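You operate a simulated robot arm through the tools that you are given. There is no shell and no other tool. Be economical: measure what you need, move in short steps, check, and stop when the job is done.

Carry out the task below with a simulated robot arm. There is one attempt and no reset: what you move stays moved.

TASK
On the worktop, set the teal flowerpot inside the orange one.
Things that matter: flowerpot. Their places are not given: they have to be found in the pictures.

The check looks at the end state, three seconds after you hand in, the way a careful person would. Anything else that was tipped, shoved, dropped, spilled or broken makes it a failure.

THE ROBOT
A 6-joint arm with a two-finger parallel gripper, fixed in place. Base frame: the origin is at the foot of the arm, x ahead of it, y to its left, z up; the work surface is at about z = 900. Units: mm, degrees, N and s.
With the tool pointing down near the work surface it reaches from about 240 to 640 mm from the base axis. Its first joint turns from -66.0 to 66.0 degrees. Payload 2.7 kg.
Tool frame: the origin (TCP) lies between the finger pads and is the grasp point; the fingertips stand 23 mm ahead of it; z points along the fingers, y is the line along which they close. The gripper opens to 94 mm. The fingers are 38 mm wide and 10 mm thick; the gripper's body (54 by 96 mm) begins 39 mm behind the TCP.
Orientation is told as [roll, pitch, yaw] about the base's x, y, z axes, in that order, counted from this pose: with the fingers straight down and closing along the base's y, the tool's x points along the base's -x, its y along +y and its z along -z.

THE INTERFACE
- The arm moves only by the tool step_arm. Its argument "series" is a list of rows, each an object of numbers (a shift or turn left out is 0, a gripper value left out holds the last): "tx", "ty", "tz": the shift along the tool's x, y, z in mm; "wx", "wy", "wz": the turn, a rotation vector about the tool's x, y, z in degrees; "jaw": the gripper command, from -1 (shut) to 1 (fully open), values between in proportion. In form: [{"tx": .., "ty": .., "tz": .., "wx": .., "wy": .., "wz": .., "jaw": ..}, ...]. A call has 1 to 12 rows; each row is the pose to reach, as a shift and turn from the pose commanded when the call began, along the tool's axes at that moment. Rows are played at 5 a second. More than 50 mm and 8.6 degrees between two rows, or a gripper value outside its range, and nothing of the call is played. Where a pose cannot be reached the arm comes as near as it can. A force on the tool above 40 N (or 10 N above the force at the start of the call, whichever is more), or a blocked arm, ends the call early, and 0.2 s more pass. The fingers move at their own pace (about 45 mm/s each) and stop on an object; they squeeze with about 25 N. The grip force told is the motor's: it shows also when the fingers shut on nothing. Time passes only in rows, and 0.2 s behind the last, so rows that repeat a pose let the fingers close. The reply holds the time, the measured pose of the TCP, the force on the tool along the base axes, the opening and the grip force, in the units named above and with some noise.
- Cameras (640 x 400 px; columns grow to the right, rows downward): "scene" is fixed at [39.1, -409.6, 1443]; the picture's right is [0.96, -0.27, 0.00], its down [-0.08, -0.27, -0.96] and it looks along [0.26, 0.92, -0.28] (base axes); focal length 343 px, centre (320, 200). "wrist" rides on the gripper at [86, 16, -74] in the tool frame; the picture's right is [-0.18, 0.98, 0.00], its down [-0.58, -0.11, -0.81] and it looks along [-0.79, -0.15, 0.59] (tool axes); focal length 243 px, centre (320, 200).
- get_image(camera): a new picture of that camera. The clock stands still meanwhile.
- locate(camera, pixels): for up to 12 pixels [column, row] of the newest picture of that camera ("zoom" is the newest enlarged one), the place [x, y, z] in the base frame of the surface seen there, good to about 2 mm, but the place of the scene camera against the robot may be out by one fixed shift of up to 18 mm in any direction. The clock stands still meanwhile.
- enlarge(camera, box): a new picture of the part [left, top, right, bottom] of that camera's present view, enlarged. The clock stands still meanwhile.
- finish_job(): hands the job in; it is judged then, once.

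Keep the steps short. Do not move on a guess: measure, check each grasp and each placing, and mend mistakes. In all there are 60 turns and 20 pictures (those below and enlarged ones count). Leave the gripper open and the arm clear of the work at the hand-in unless told otherwise, and finish with a single line.

The tools are called after "Request:" as a command line: name --argument value ..., lists and objects as JSON in quotes. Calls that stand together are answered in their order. step_arm: Moves the arm, as the interface text tells. Its arguments: {"type":"object","properties":{"series":{"type":"array"}},"required":["series"]} The other tools are called the same way: get_image (camera) takes a picture; locate (camera, pixels) gives the place of the surface under pixels of a picture; enlarge (camera, box) takes an enlarged picture of a part of a camera's view; finish_job () hands the job in.

At the start:

```text
time: 0.0
tcp_pos: [225.0, 244.3, 1268.8]
tcp_rot: [0.0, -0.1, 0.0]
contact_force: [-0.4, 0.5, 0.3]
gripper_width: 94.0
grasp_force: 0.0
```

scene: 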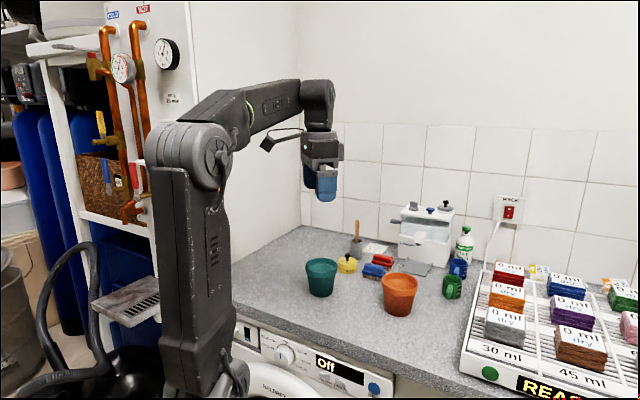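
wrist: 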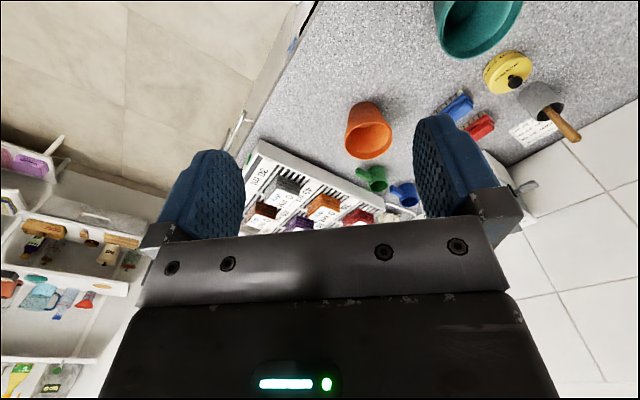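

I see the teal pot near (321,278) and the orange pot near (399,295) in the scene picture. I will enlarge that region to measure them.

Request:
enlarge --camera "scene" --box '[280, 220, 480, 345]'

Request:
locate --camera "wrist" --pixels '[[440, 30], [520, 10], [478, 55], [472, 25], [350, 118], [390, 128], [368, 158], [368, 140], [366, 104], [508, 82]]'

```text
3.20 times, centred on (380, 282) of scene
```

zoom: 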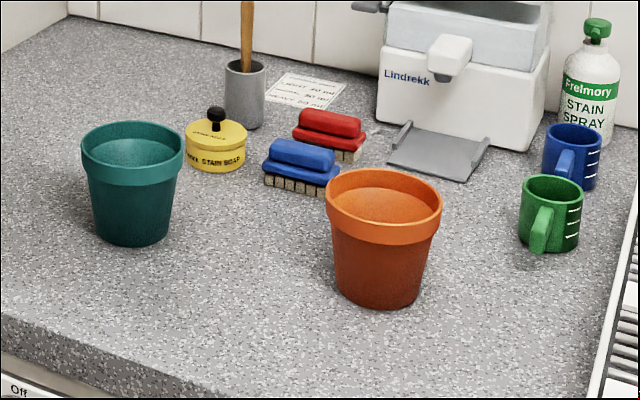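

```text
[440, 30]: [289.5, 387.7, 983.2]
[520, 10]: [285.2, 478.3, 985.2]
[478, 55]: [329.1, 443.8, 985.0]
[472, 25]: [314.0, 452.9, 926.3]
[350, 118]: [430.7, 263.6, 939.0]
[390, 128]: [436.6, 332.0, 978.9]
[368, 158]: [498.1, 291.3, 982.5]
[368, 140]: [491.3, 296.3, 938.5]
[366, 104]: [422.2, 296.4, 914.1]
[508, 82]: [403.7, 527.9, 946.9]
```

The wrist camera puts both rims at about z 984. I will measure the rims in the zoom picture for diameters and centres.

Request:
locate --camera "zoom" --pixels '[[84, 148], [183, 150], [132, 163], [136, 123], [132, 150], [328, 192], [441, 206], [380, 222], [388, 170], [382, 205], [132, 244], [377, 307]]'

Request:
locate --camera "wrist" --pixels '[[345, 145], [347, 151], [391, 137], [388, 148], [375, 159], [358, 157], [436, 18], [447, 47], [460, 56], [500, 48], [514, 33], [362, 124]]'

```text
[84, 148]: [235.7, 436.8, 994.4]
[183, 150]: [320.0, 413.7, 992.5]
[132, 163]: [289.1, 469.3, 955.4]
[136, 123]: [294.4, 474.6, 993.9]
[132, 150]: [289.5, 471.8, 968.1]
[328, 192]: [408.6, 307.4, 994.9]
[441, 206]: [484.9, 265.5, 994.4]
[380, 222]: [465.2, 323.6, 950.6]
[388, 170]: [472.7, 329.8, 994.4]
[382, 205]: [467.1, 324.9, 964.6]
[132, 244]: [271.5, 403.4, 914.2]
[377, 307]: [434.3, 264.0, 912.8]
```

```text
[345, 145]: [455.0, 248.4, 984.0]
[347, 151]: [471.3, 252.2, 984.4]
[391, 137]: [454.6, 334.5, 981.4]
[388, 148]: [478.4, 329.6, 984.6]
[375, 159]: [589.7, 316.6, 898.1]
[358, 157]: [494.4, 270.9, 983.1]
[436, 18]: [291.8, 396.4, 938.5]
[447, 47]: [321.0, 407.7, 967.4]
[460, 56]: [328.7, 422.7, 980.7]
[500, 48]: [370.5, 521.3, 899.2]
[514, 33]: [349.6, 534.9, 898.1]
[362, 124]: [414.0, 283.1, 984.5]
```

The orange rim is about 88 mm wide, centred near (455, 291), z 984. The teal pot is the same size, centred near (284, 433). I will hover about 90 mm above the teal pot with the jaws open and measure again from there.

Request:
step_arm --series '[{"tx": -8, "ty": 27, "tz": 27, "jaw": 1}, {"tx": -17, "ty": 54, "tz": 55}, {"tx": -25, "ty": 81, "tz": 83}, {"tx": -34, "ty": 108, "tz": 111}, {"tx": -42, "ty": 135, "tz": 139}, {"tx": -51, "ty": 162, "tz": 167}, {"tx": -59, "ty": 189, "tz": 194}, {"tx": -59, "ty": 189, "tz": 194}]'

Request:
get_image --camera "wrist"

```text
time: 1.8
tcp_pos: [284.4, 433.3, 1074.1]
tcp_rot: [0.0, 0.0, 0.0]
contact_force: [0.2, -0.4, 0.6]
gripper_width: 94.2
grasp_force: 0.1
```

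```text
16 pictures are left
```

wrist: 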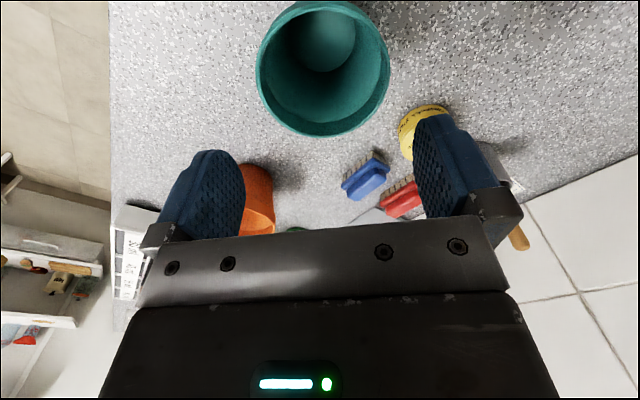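

The teal rim is in full view, from about (257,65) to (390,70). I will measure its edge, inner edge and floor.

Request:
locate --camera "wrist" --pixels '[[259, 72], [388, 72], [260, 85], [386, 85], [280, 122], [364, 123], [320, 135], [320, 4], [320, 45], [264, 70], [382, 70], [300, 4]]'

```text
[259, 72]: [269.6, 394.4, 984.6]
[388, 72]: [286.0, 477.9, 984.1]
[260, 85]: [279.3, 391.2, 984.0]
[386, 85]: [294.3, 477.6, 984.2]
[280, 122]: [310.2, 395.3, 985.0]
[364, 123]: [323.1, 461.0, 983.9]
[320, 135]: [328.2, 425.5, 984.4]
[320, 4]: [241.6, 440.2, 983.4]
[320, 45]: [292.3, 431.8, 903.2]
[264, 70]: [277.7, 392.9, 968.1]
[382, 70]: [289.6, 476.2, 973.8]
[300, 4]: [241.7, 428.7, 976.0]
```

The circle fit gives the teal centre at about (286, 434) and a diameter of about 88, so there are about 3 mm spare on each side. I will correct by 2 mm in x and 0.7 mm in y, then go down slowly to z 990, which keeps the fingertips on the rim band.

Request:
step_arm --series '[{"tx": -2, "ty": 0.7, "tz": 20, "jaw": 1}, {"tx": -2, "ty": 0.7, "tz": 40}, {"tx": -2, "ty": 0.7, "tz": 55}, {"tx": -2, "ty": 0.7, "tz": 60}, {"tx": -2, "ty": 0.7, "tz": 64}, {"tx": -2, "ty": 0.7, "tz": 68}, {"tx": -2, "ty": 0.7, "tz": 72}, {"tx": -2, "ty": 0.7, "tz": 76}, {"tx": -2, "ty": 0.7, "tz": 80}, {"tx": -2, "ty": 0.7, "tz": 84}, {"tx": -2, "ty": 0.7, "tz": 84}]'

Request:
get_image --camera "wrist"

Request:
enlarge --camera "scene" --box '[280, 220, 440, 320]'

```text
time: 4.2
tcp_pos: [286.2, 432.7, 990.9]
tcp_rot: [0.0, 0.0, 0.0]
contact_force: [-0.2, 0.0, -0.4]
gripper_width: 94.0
grasp_force: 0.1
```

```text
15 pictures are left
```

wrist: 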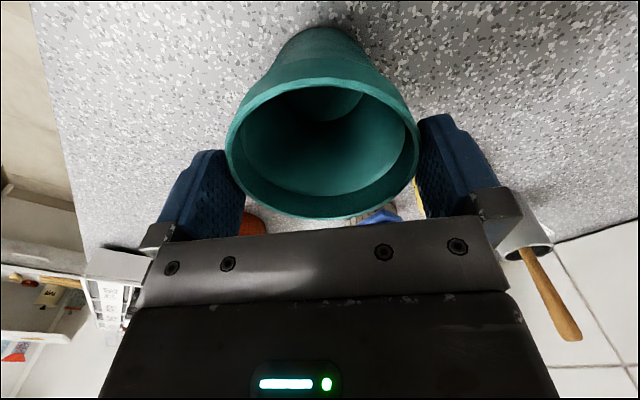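

```text
4.00 times, centred on (360, 270) of scene
```

zoom: 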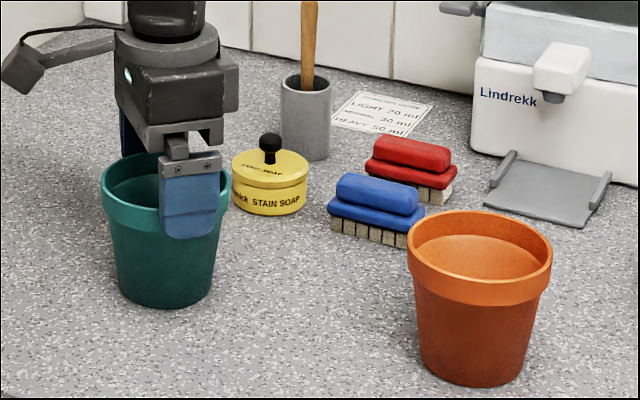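

The fingers straddle the rim with no contact. The fingertips look close to the lower edge of the band, so I will measure the band height and the neighbouring pot.

Request:
locate --camera "zoom" --pixels '[[120, 206], [120, 212], [121, 220], [123, 228], [125, 236], [185, 232], [185, 240], [478, 276], [478, 300], [478, 309], [478, 384], [150, 228]]'

Request:
locate --camera "wrist" --pixels '[[310, 88], [310, 80], [310, 76], [310, 68], [310, 40], [310, 100], [320, 105], [330, 212]]'

```text
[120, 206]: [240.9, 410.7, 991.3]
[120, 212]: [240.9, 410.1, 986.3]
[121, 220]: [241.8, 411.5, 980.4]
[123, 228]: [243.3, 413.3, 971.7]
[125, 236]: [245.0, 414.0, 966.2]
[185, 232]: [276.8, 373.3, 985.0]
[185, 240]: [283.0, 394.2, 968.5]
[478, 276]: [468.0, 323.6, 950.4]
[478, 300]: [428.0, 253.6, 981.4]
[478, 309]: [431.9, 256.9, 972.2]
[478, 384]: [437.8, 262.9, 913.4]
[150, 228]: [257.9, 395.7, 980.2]
```

```text
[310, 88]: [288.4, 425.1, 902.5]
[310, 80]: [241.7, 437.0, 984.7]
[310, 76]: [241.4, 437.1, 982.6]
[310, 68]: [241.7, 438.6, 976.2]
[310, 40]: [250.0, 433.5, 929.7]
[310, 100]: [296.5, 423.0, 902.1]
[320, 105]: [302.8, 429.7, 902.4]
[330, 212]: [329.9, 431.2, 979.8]
```

The band is about 18 mm tall, with its lower edge near z 966. I will rise 4 mm so the tips (z about 972) stay above it, then close.

Request:
step_arm --series '[{"tz": -4, "ty": 0.7, "jaw": 1}, {"tz": -4, "ty": 0.7, "jaw": 0.9}, {"tz": -4, "ty": 0.7, "jaw": 0.8}, {"tz": -4, "ty": 0.7, "jaw": 0.7}, {"tz": -4, "ty": 0.7, "jaw": 0.6}, {"tz": -4, "ty": 0.7, "jaw": 0.6}]'

```text
time: 5.6
tcp_pos: [286.1, 432.8, 995.3]
tcp_rot: [0.1, 0.0, 0.0]
contact_force: [-0.6, 0.9, 0.2]
gripper_width: 86.6
grasp_force: 24.7
```

The grip is at 86.6 mm and 24.7 N. I will lift it 30 mm as a test.

Request:
step_arm --series '[{"tz": -5, "jaw": 0.4}, {"tz": -12}, {"tz": -20}, {"tz": -30}, {"tz": -30}]'

Request:
get_image --camera "wrist"

```text
time: 6.8
tcp_pos: [286.8, 433.3, 1027.3]
tcp_rot: [0.1, -0.1, 0.0]
contact_force: [0.0, -0.1, -0.4]
gripper_width: 86.9
grasp_force: 24.9
```

```text
13 pictures are left
```

wrist: 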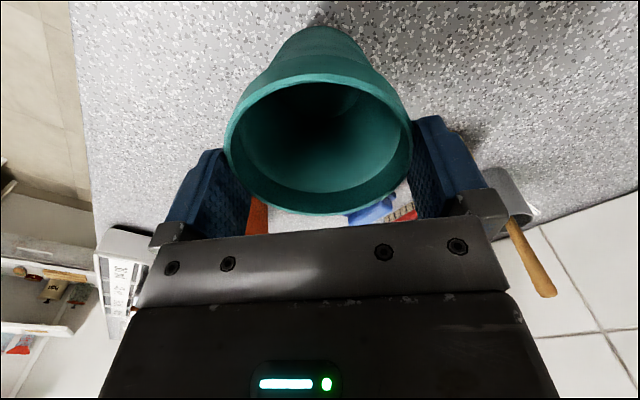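

The pot is held level. I will lift it to z 1150, then go to (400, 433), where the wrist camera should see the orange rim to the left of the held pot.

Request:
step_arm --series '[{"tz": -30}, {"tz": -60}, {"tz": -90}, {"tz": -123}, {"tx": -30, "tz": -123}, {"tx": -60, "tz": -123}, {"tx": -90, "tz": -123}, {"tx": -113, "tz": -123}, {"tx": -113, "tz": -123}]'

Request:
get_image --camera "wrist"

```text
time: 8.8
tcp_pos: [397.0, 428.6, 1146.4]
tcp_rot: [0.0, 0.0, 0.1]
contact_force: [0.0, 0.5, -0.4]
gripper_width: 86.7
grasp_force: 24.5
out of reach, approached as far as the arm can: row 8, 9
```

```text
12 pictures are left
```

wrist: 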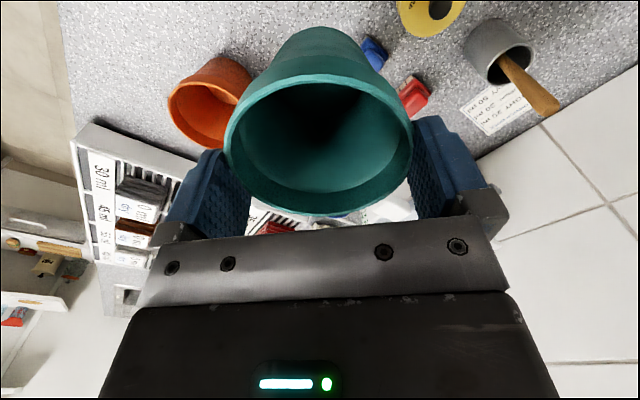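

The left half of the orange rim is visible from about (168,100) to (205,148). I will measure its outer edge, and the held teal rim and its underside.

Request:
locate --camera "wrist" --pixels '[[169, 100], [170, 115], [178, 130], [190, 142], [203, 147], [186, 87], [205, 84], [225, 84], [226, 150], [230, 130], [316, 212], [316, 77]]'

```text
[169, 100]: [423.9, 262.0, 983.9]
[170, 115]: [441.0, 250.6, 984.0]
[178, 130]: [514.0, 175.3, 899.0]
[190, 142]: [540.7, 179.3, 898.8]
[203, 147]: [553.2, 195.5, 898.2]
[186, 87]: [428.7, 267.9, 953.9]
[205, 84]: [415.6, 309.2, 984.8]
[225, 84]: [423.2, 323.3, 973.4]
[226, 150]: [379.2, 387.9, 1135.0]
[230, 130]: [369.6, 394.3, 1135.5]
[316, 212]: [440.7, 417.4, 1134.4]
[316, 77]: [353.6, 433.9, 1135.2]
```

The orange rim fits a circle centred at (456, 292) with radius 44. The held teal rim is centred on the TCP. I will move over the orange pot, staying at this height.

Request:
step_arm --series '[{"tx": -5, "ty": -30}, {"tx": -18, "ty": -60}, {"tx": -35, "ty": -90}, {"tx": -50, "ty": -115}, {"tx": -59, "ty": -136.5}, {"tx": -59, "ty": -136.5}]'

```text
time: 10.2
tcp_pos: [458.1, 293.3, 1147.4]
tcp_rot: [-0.1, 0.0, 0.0]
contact_force: [1.1, -0.4, -0.5]
gripper_width: 86.8
grasp_force: 24.7
```

I am 2 mm and 1.3 mm past the target. I will correct and lower until the teal bottom is about 10 mm above the orange rim (TCP at 1092), then check with the scene camera.

Request:
step_arm --series '[{"tx": 2, "ty": -1.3}, {"tx": 2, "ty": -1.3, "tz": 20}, {"tx": 2, "ty": -1.3, "tz": 40}, {"tx": 2, "ty": -1.3, "tz": 55}, {"tx": 2, "ty": -1.3, "tz": 55}]'

Request:
enlarge --camera "scene" --box '[320, 200, 480, 330]'

```text
time: 11.4
tcp_pos: [453.6, 290.2, 1092.1]
tcp_rot: [0.0, 0.0, 0.0]
contact_force: [-0.5, -0.6, -0.7]
gripper_width: 86.4
grasp_force: 25.2
```

```text
3.08 times, centred on (400, 265) of scene
```

zoom: 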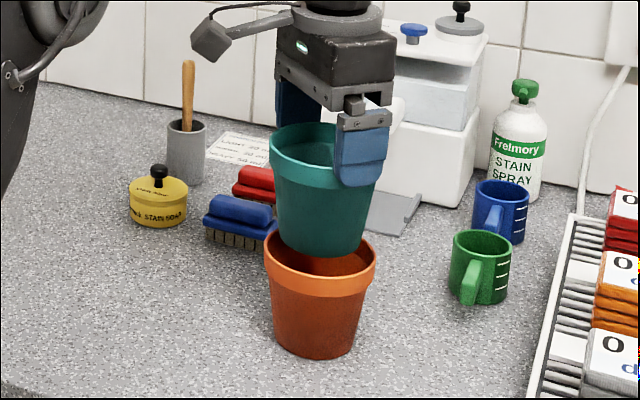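

The pots line up, with the teal bottom just above the orange opening. I will correct +1.8 mm in x and +1.5 mm in y, and lower it in. Contact is expected at a TCP height of about 1013.

Request:
step_arm --series '[{"tx": -1.8, "ty": 1.5}, {"tx": -1.8, "ty": 1.5, "tz": 10}, {"tx": -1.8, "ty": 1.5, "tz": 20}, {"tx": -1.8, "ty": 1.5, "tz": 30}, {"tx": -1.8, "ty": 1.5, "tz": 40}, {"tx": -1.8, "ty": 1.5, "tz": 48}, {"tx": -1.8, "ty": 1.5, "tz": 55}, {"tx": -1.8, "ty": 1.5, "tz": 60}, {"tx": -1.8, "ty": 1.5, "tz": 64}, {"tx": -1.8, "ty": 1.5, "tz": 64}]'

```text
time: 13.6
tcp_pos: [455.5, 292.2, 1025.8]
tcp_rot: [0.0, 0.0, 0.0]
contact_force: [-0.3, 0.2, -0.3]
gripper_width: 86.4
grasp_force: 25.0
```

There is no contact yet at TCP z 1026. I will go on in 2 mm steps.

Request:
step_arm --series '[{"tz": 2}, {"tz": 4}, {"tz": 6}, {"tz": 8}, {"tz": 10}, {"tz": 11}, {"tz": 11}]'

Request:
enlarge --camera "scene" --box '[320, 200, 480, 330]'

```text
time: 15.2
tcp_pos: [454.8, 293.1, 1020.9]
tcp_rot: [0.3, -0.3, 0.0]
contact_force: [-1.8, -5.5, 34.8]
gripper_width: 86.4
grasp_force: 25.1
```

```text
3.08 times, centred on (400, 265) of scene
```

zoom: 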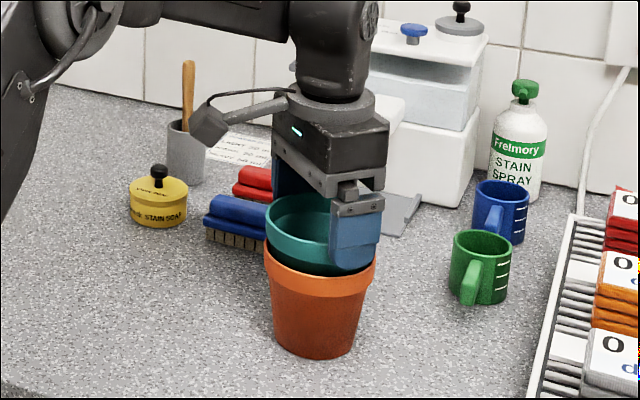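

Contact at 35 N: teal is seated about 26 mm proud of the orange rim, level. I will relieve the downward push a little before letting go.

Request:
step_arm --series '[{"tz": -1}, {"tz": -2}, {"tz": -2}]'

```text
time: 16.0
tcp_pos: [455.8, 293.4, 1018.8]
tcp_rot: [0.3, -0.2, 0.0]
contact_force: [4.5, -1.7, 23.2]
gripper_width: 86.6
grasp_force: 25.0
```

Request:
step_arm --series '[{"tz": -1}, {"tz": -2}, {"tz": -3}, {"tz": -3}]'

```text
time: 17.0
tcp_pos: [456.0, 292.1, 1020.0]
tcp_rot: [0.2, 0.0, 0.0]
contact_force: [5.8, 2.9, 11.3]
gripper_width: 86.7
grasp_force: 25.2
```

The downward force is now 11 N. I will ease off a little more and then open slowly.

Request:
step_arm --series '[{"tz": -1}, {"tz": -2}, {"tz": -2, "jaw": 0.86}, {"tz": -2, "jaw": 0.92}, {"tz": -2, "jaw": 1}, {"tz": -2, "jaw": 1}, {"tz": -2, "jaw": 1}]'

Request:
enlarge --camera "scene" --box '[340, 230, 460, 330]'

Request:
get_image --camera "wrist"

```text
time: 18.6
tcp_pos: [454.7, 292.2, 1022.0]
tcp_rot: [0.0, 0.0, 0.0]
contact_force: [-0.5, 0.6, -0.1]
gripper_width: 94.0
grasp_force: 0.0
```

```text
4.00 times, centred on (400, 280) of scene
```

zoom: 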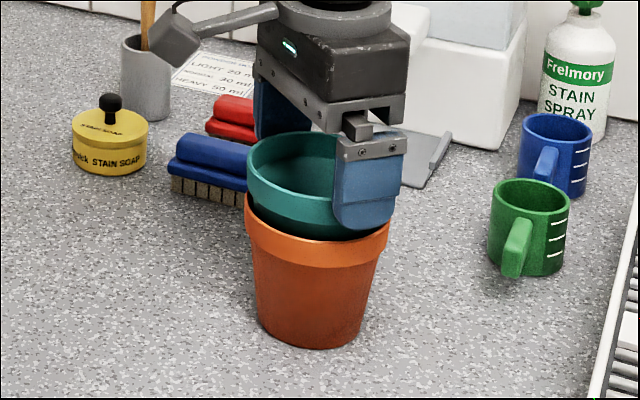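

```text
8 pictures are left
```

wrist: 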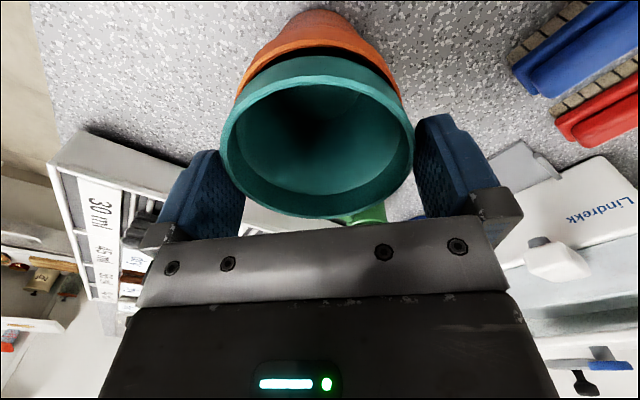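

The gripper is released and reads zero force. Before rising I will check the rim height all round, and its centring between the fingers.

Request:
locate --camera "wrist" --pixels '[[223, 140], [412, 140], [226, 165], [409, 165], [316, 216], [316, 59], [260, 203], [370, 205], [262, 78], [370, 75], [300, 43]]'

```text
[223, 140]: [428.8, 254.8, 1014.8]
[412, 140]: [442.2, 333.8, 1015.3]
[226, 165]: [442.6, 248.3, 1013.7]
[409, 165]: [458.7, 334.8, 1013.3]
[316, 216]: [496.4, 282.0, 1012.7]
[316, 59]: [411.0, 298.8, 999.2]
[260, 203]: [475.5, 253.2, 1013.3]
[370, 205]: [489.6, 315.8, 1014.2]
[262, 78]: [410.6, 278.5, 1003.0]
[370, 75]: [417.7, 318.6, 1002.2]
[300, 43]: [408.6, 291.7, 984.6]
```

The rim is level (1013–1015 all round) and centred at about (455, 292). The depth fits the tapers meeting. I will rise straight up slowly.

Request:
step_arm --series '[{"tz": -3, "jaw": 1}, {"tz": -7}, {"tz": -12}, {"tz": -20}, {"tz": -40}, {"tz": -70}, {"tz": -100}, {"tz": -130}, {"tz": -130}]'

Request:
enlarge --camera "scene" --box '[320, 200, 480, 330]'

Request:
get_image --camera "wrist"

```text
time: 20.6
tcp_pos: [454.0, 293.3, 1151.5]
tcp_rot: [-0.1, 0.0, 0.0]
contact_force: [0.4, 0.2, 1.0]
gripper_width: 93.9
grasp_force: 0.1
```

```text
3.08 times, centred on (400, 265) of scene
```

zoom: 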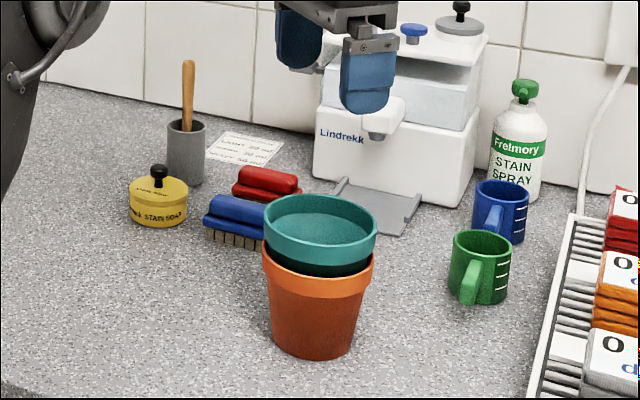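

```text
6 pictures are left
```

wrist: 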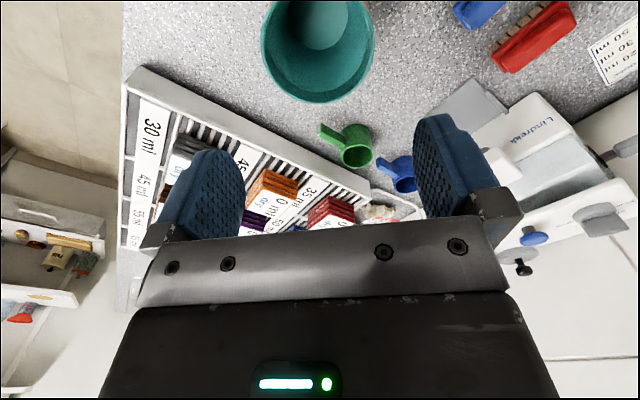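

The teal pot stands nested in the orange one, and nothing else has moved. I will make a last check of level and depth.

Request:
locate --camera "wrist" --pixels '[[264, 40], [374, 40], [270, 65], [368, 65], [320, 101], [290, 92], [350, 92], [320, 20], [275, 5], [365, 5]]'

Request:
locate --camera "zoom" --pixels '[[266, 222], [375, 230], [320, 196], [264, 262], [371, 268], [310, 262], [310, 270], [312, 287], [312, 356]]'

```text
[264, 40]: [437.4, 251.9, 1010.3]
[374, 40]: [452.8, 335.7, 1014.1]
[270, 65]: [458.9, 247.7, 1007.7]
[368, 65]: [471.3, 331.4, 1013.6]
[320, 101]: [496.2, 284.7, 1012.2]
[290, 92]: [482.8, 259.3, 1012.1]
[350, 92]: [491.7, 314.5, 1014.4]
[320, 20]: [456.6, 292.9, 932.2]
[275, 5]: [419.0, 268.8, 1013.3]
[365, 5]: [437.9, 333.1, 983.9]
```

```text
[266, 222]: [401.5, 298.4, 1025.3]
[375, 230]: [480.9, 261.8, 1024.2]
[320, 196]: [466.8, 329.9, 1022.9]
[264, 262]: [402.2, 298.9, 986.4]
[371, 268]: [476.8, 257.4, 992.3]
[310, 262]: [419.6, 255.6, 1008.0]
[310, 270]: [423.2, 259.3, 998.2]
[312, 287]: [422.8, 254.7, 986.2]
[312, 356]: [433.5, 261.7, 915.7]
```

The teal rim is level at about z 1013, and the pot sits concentric with the orange one and about 57 mm deep in it. The orange pot is still in place, the gripper is open and the arm is clear. I am handing in.

Request:
finish_job

```text
The job is handed in.
```

The teal flowerpot now sits level inside the orange one, about 57 mm deep and resting on its tapered wall rather than its floor; the final pictures show nothing else disturbed.
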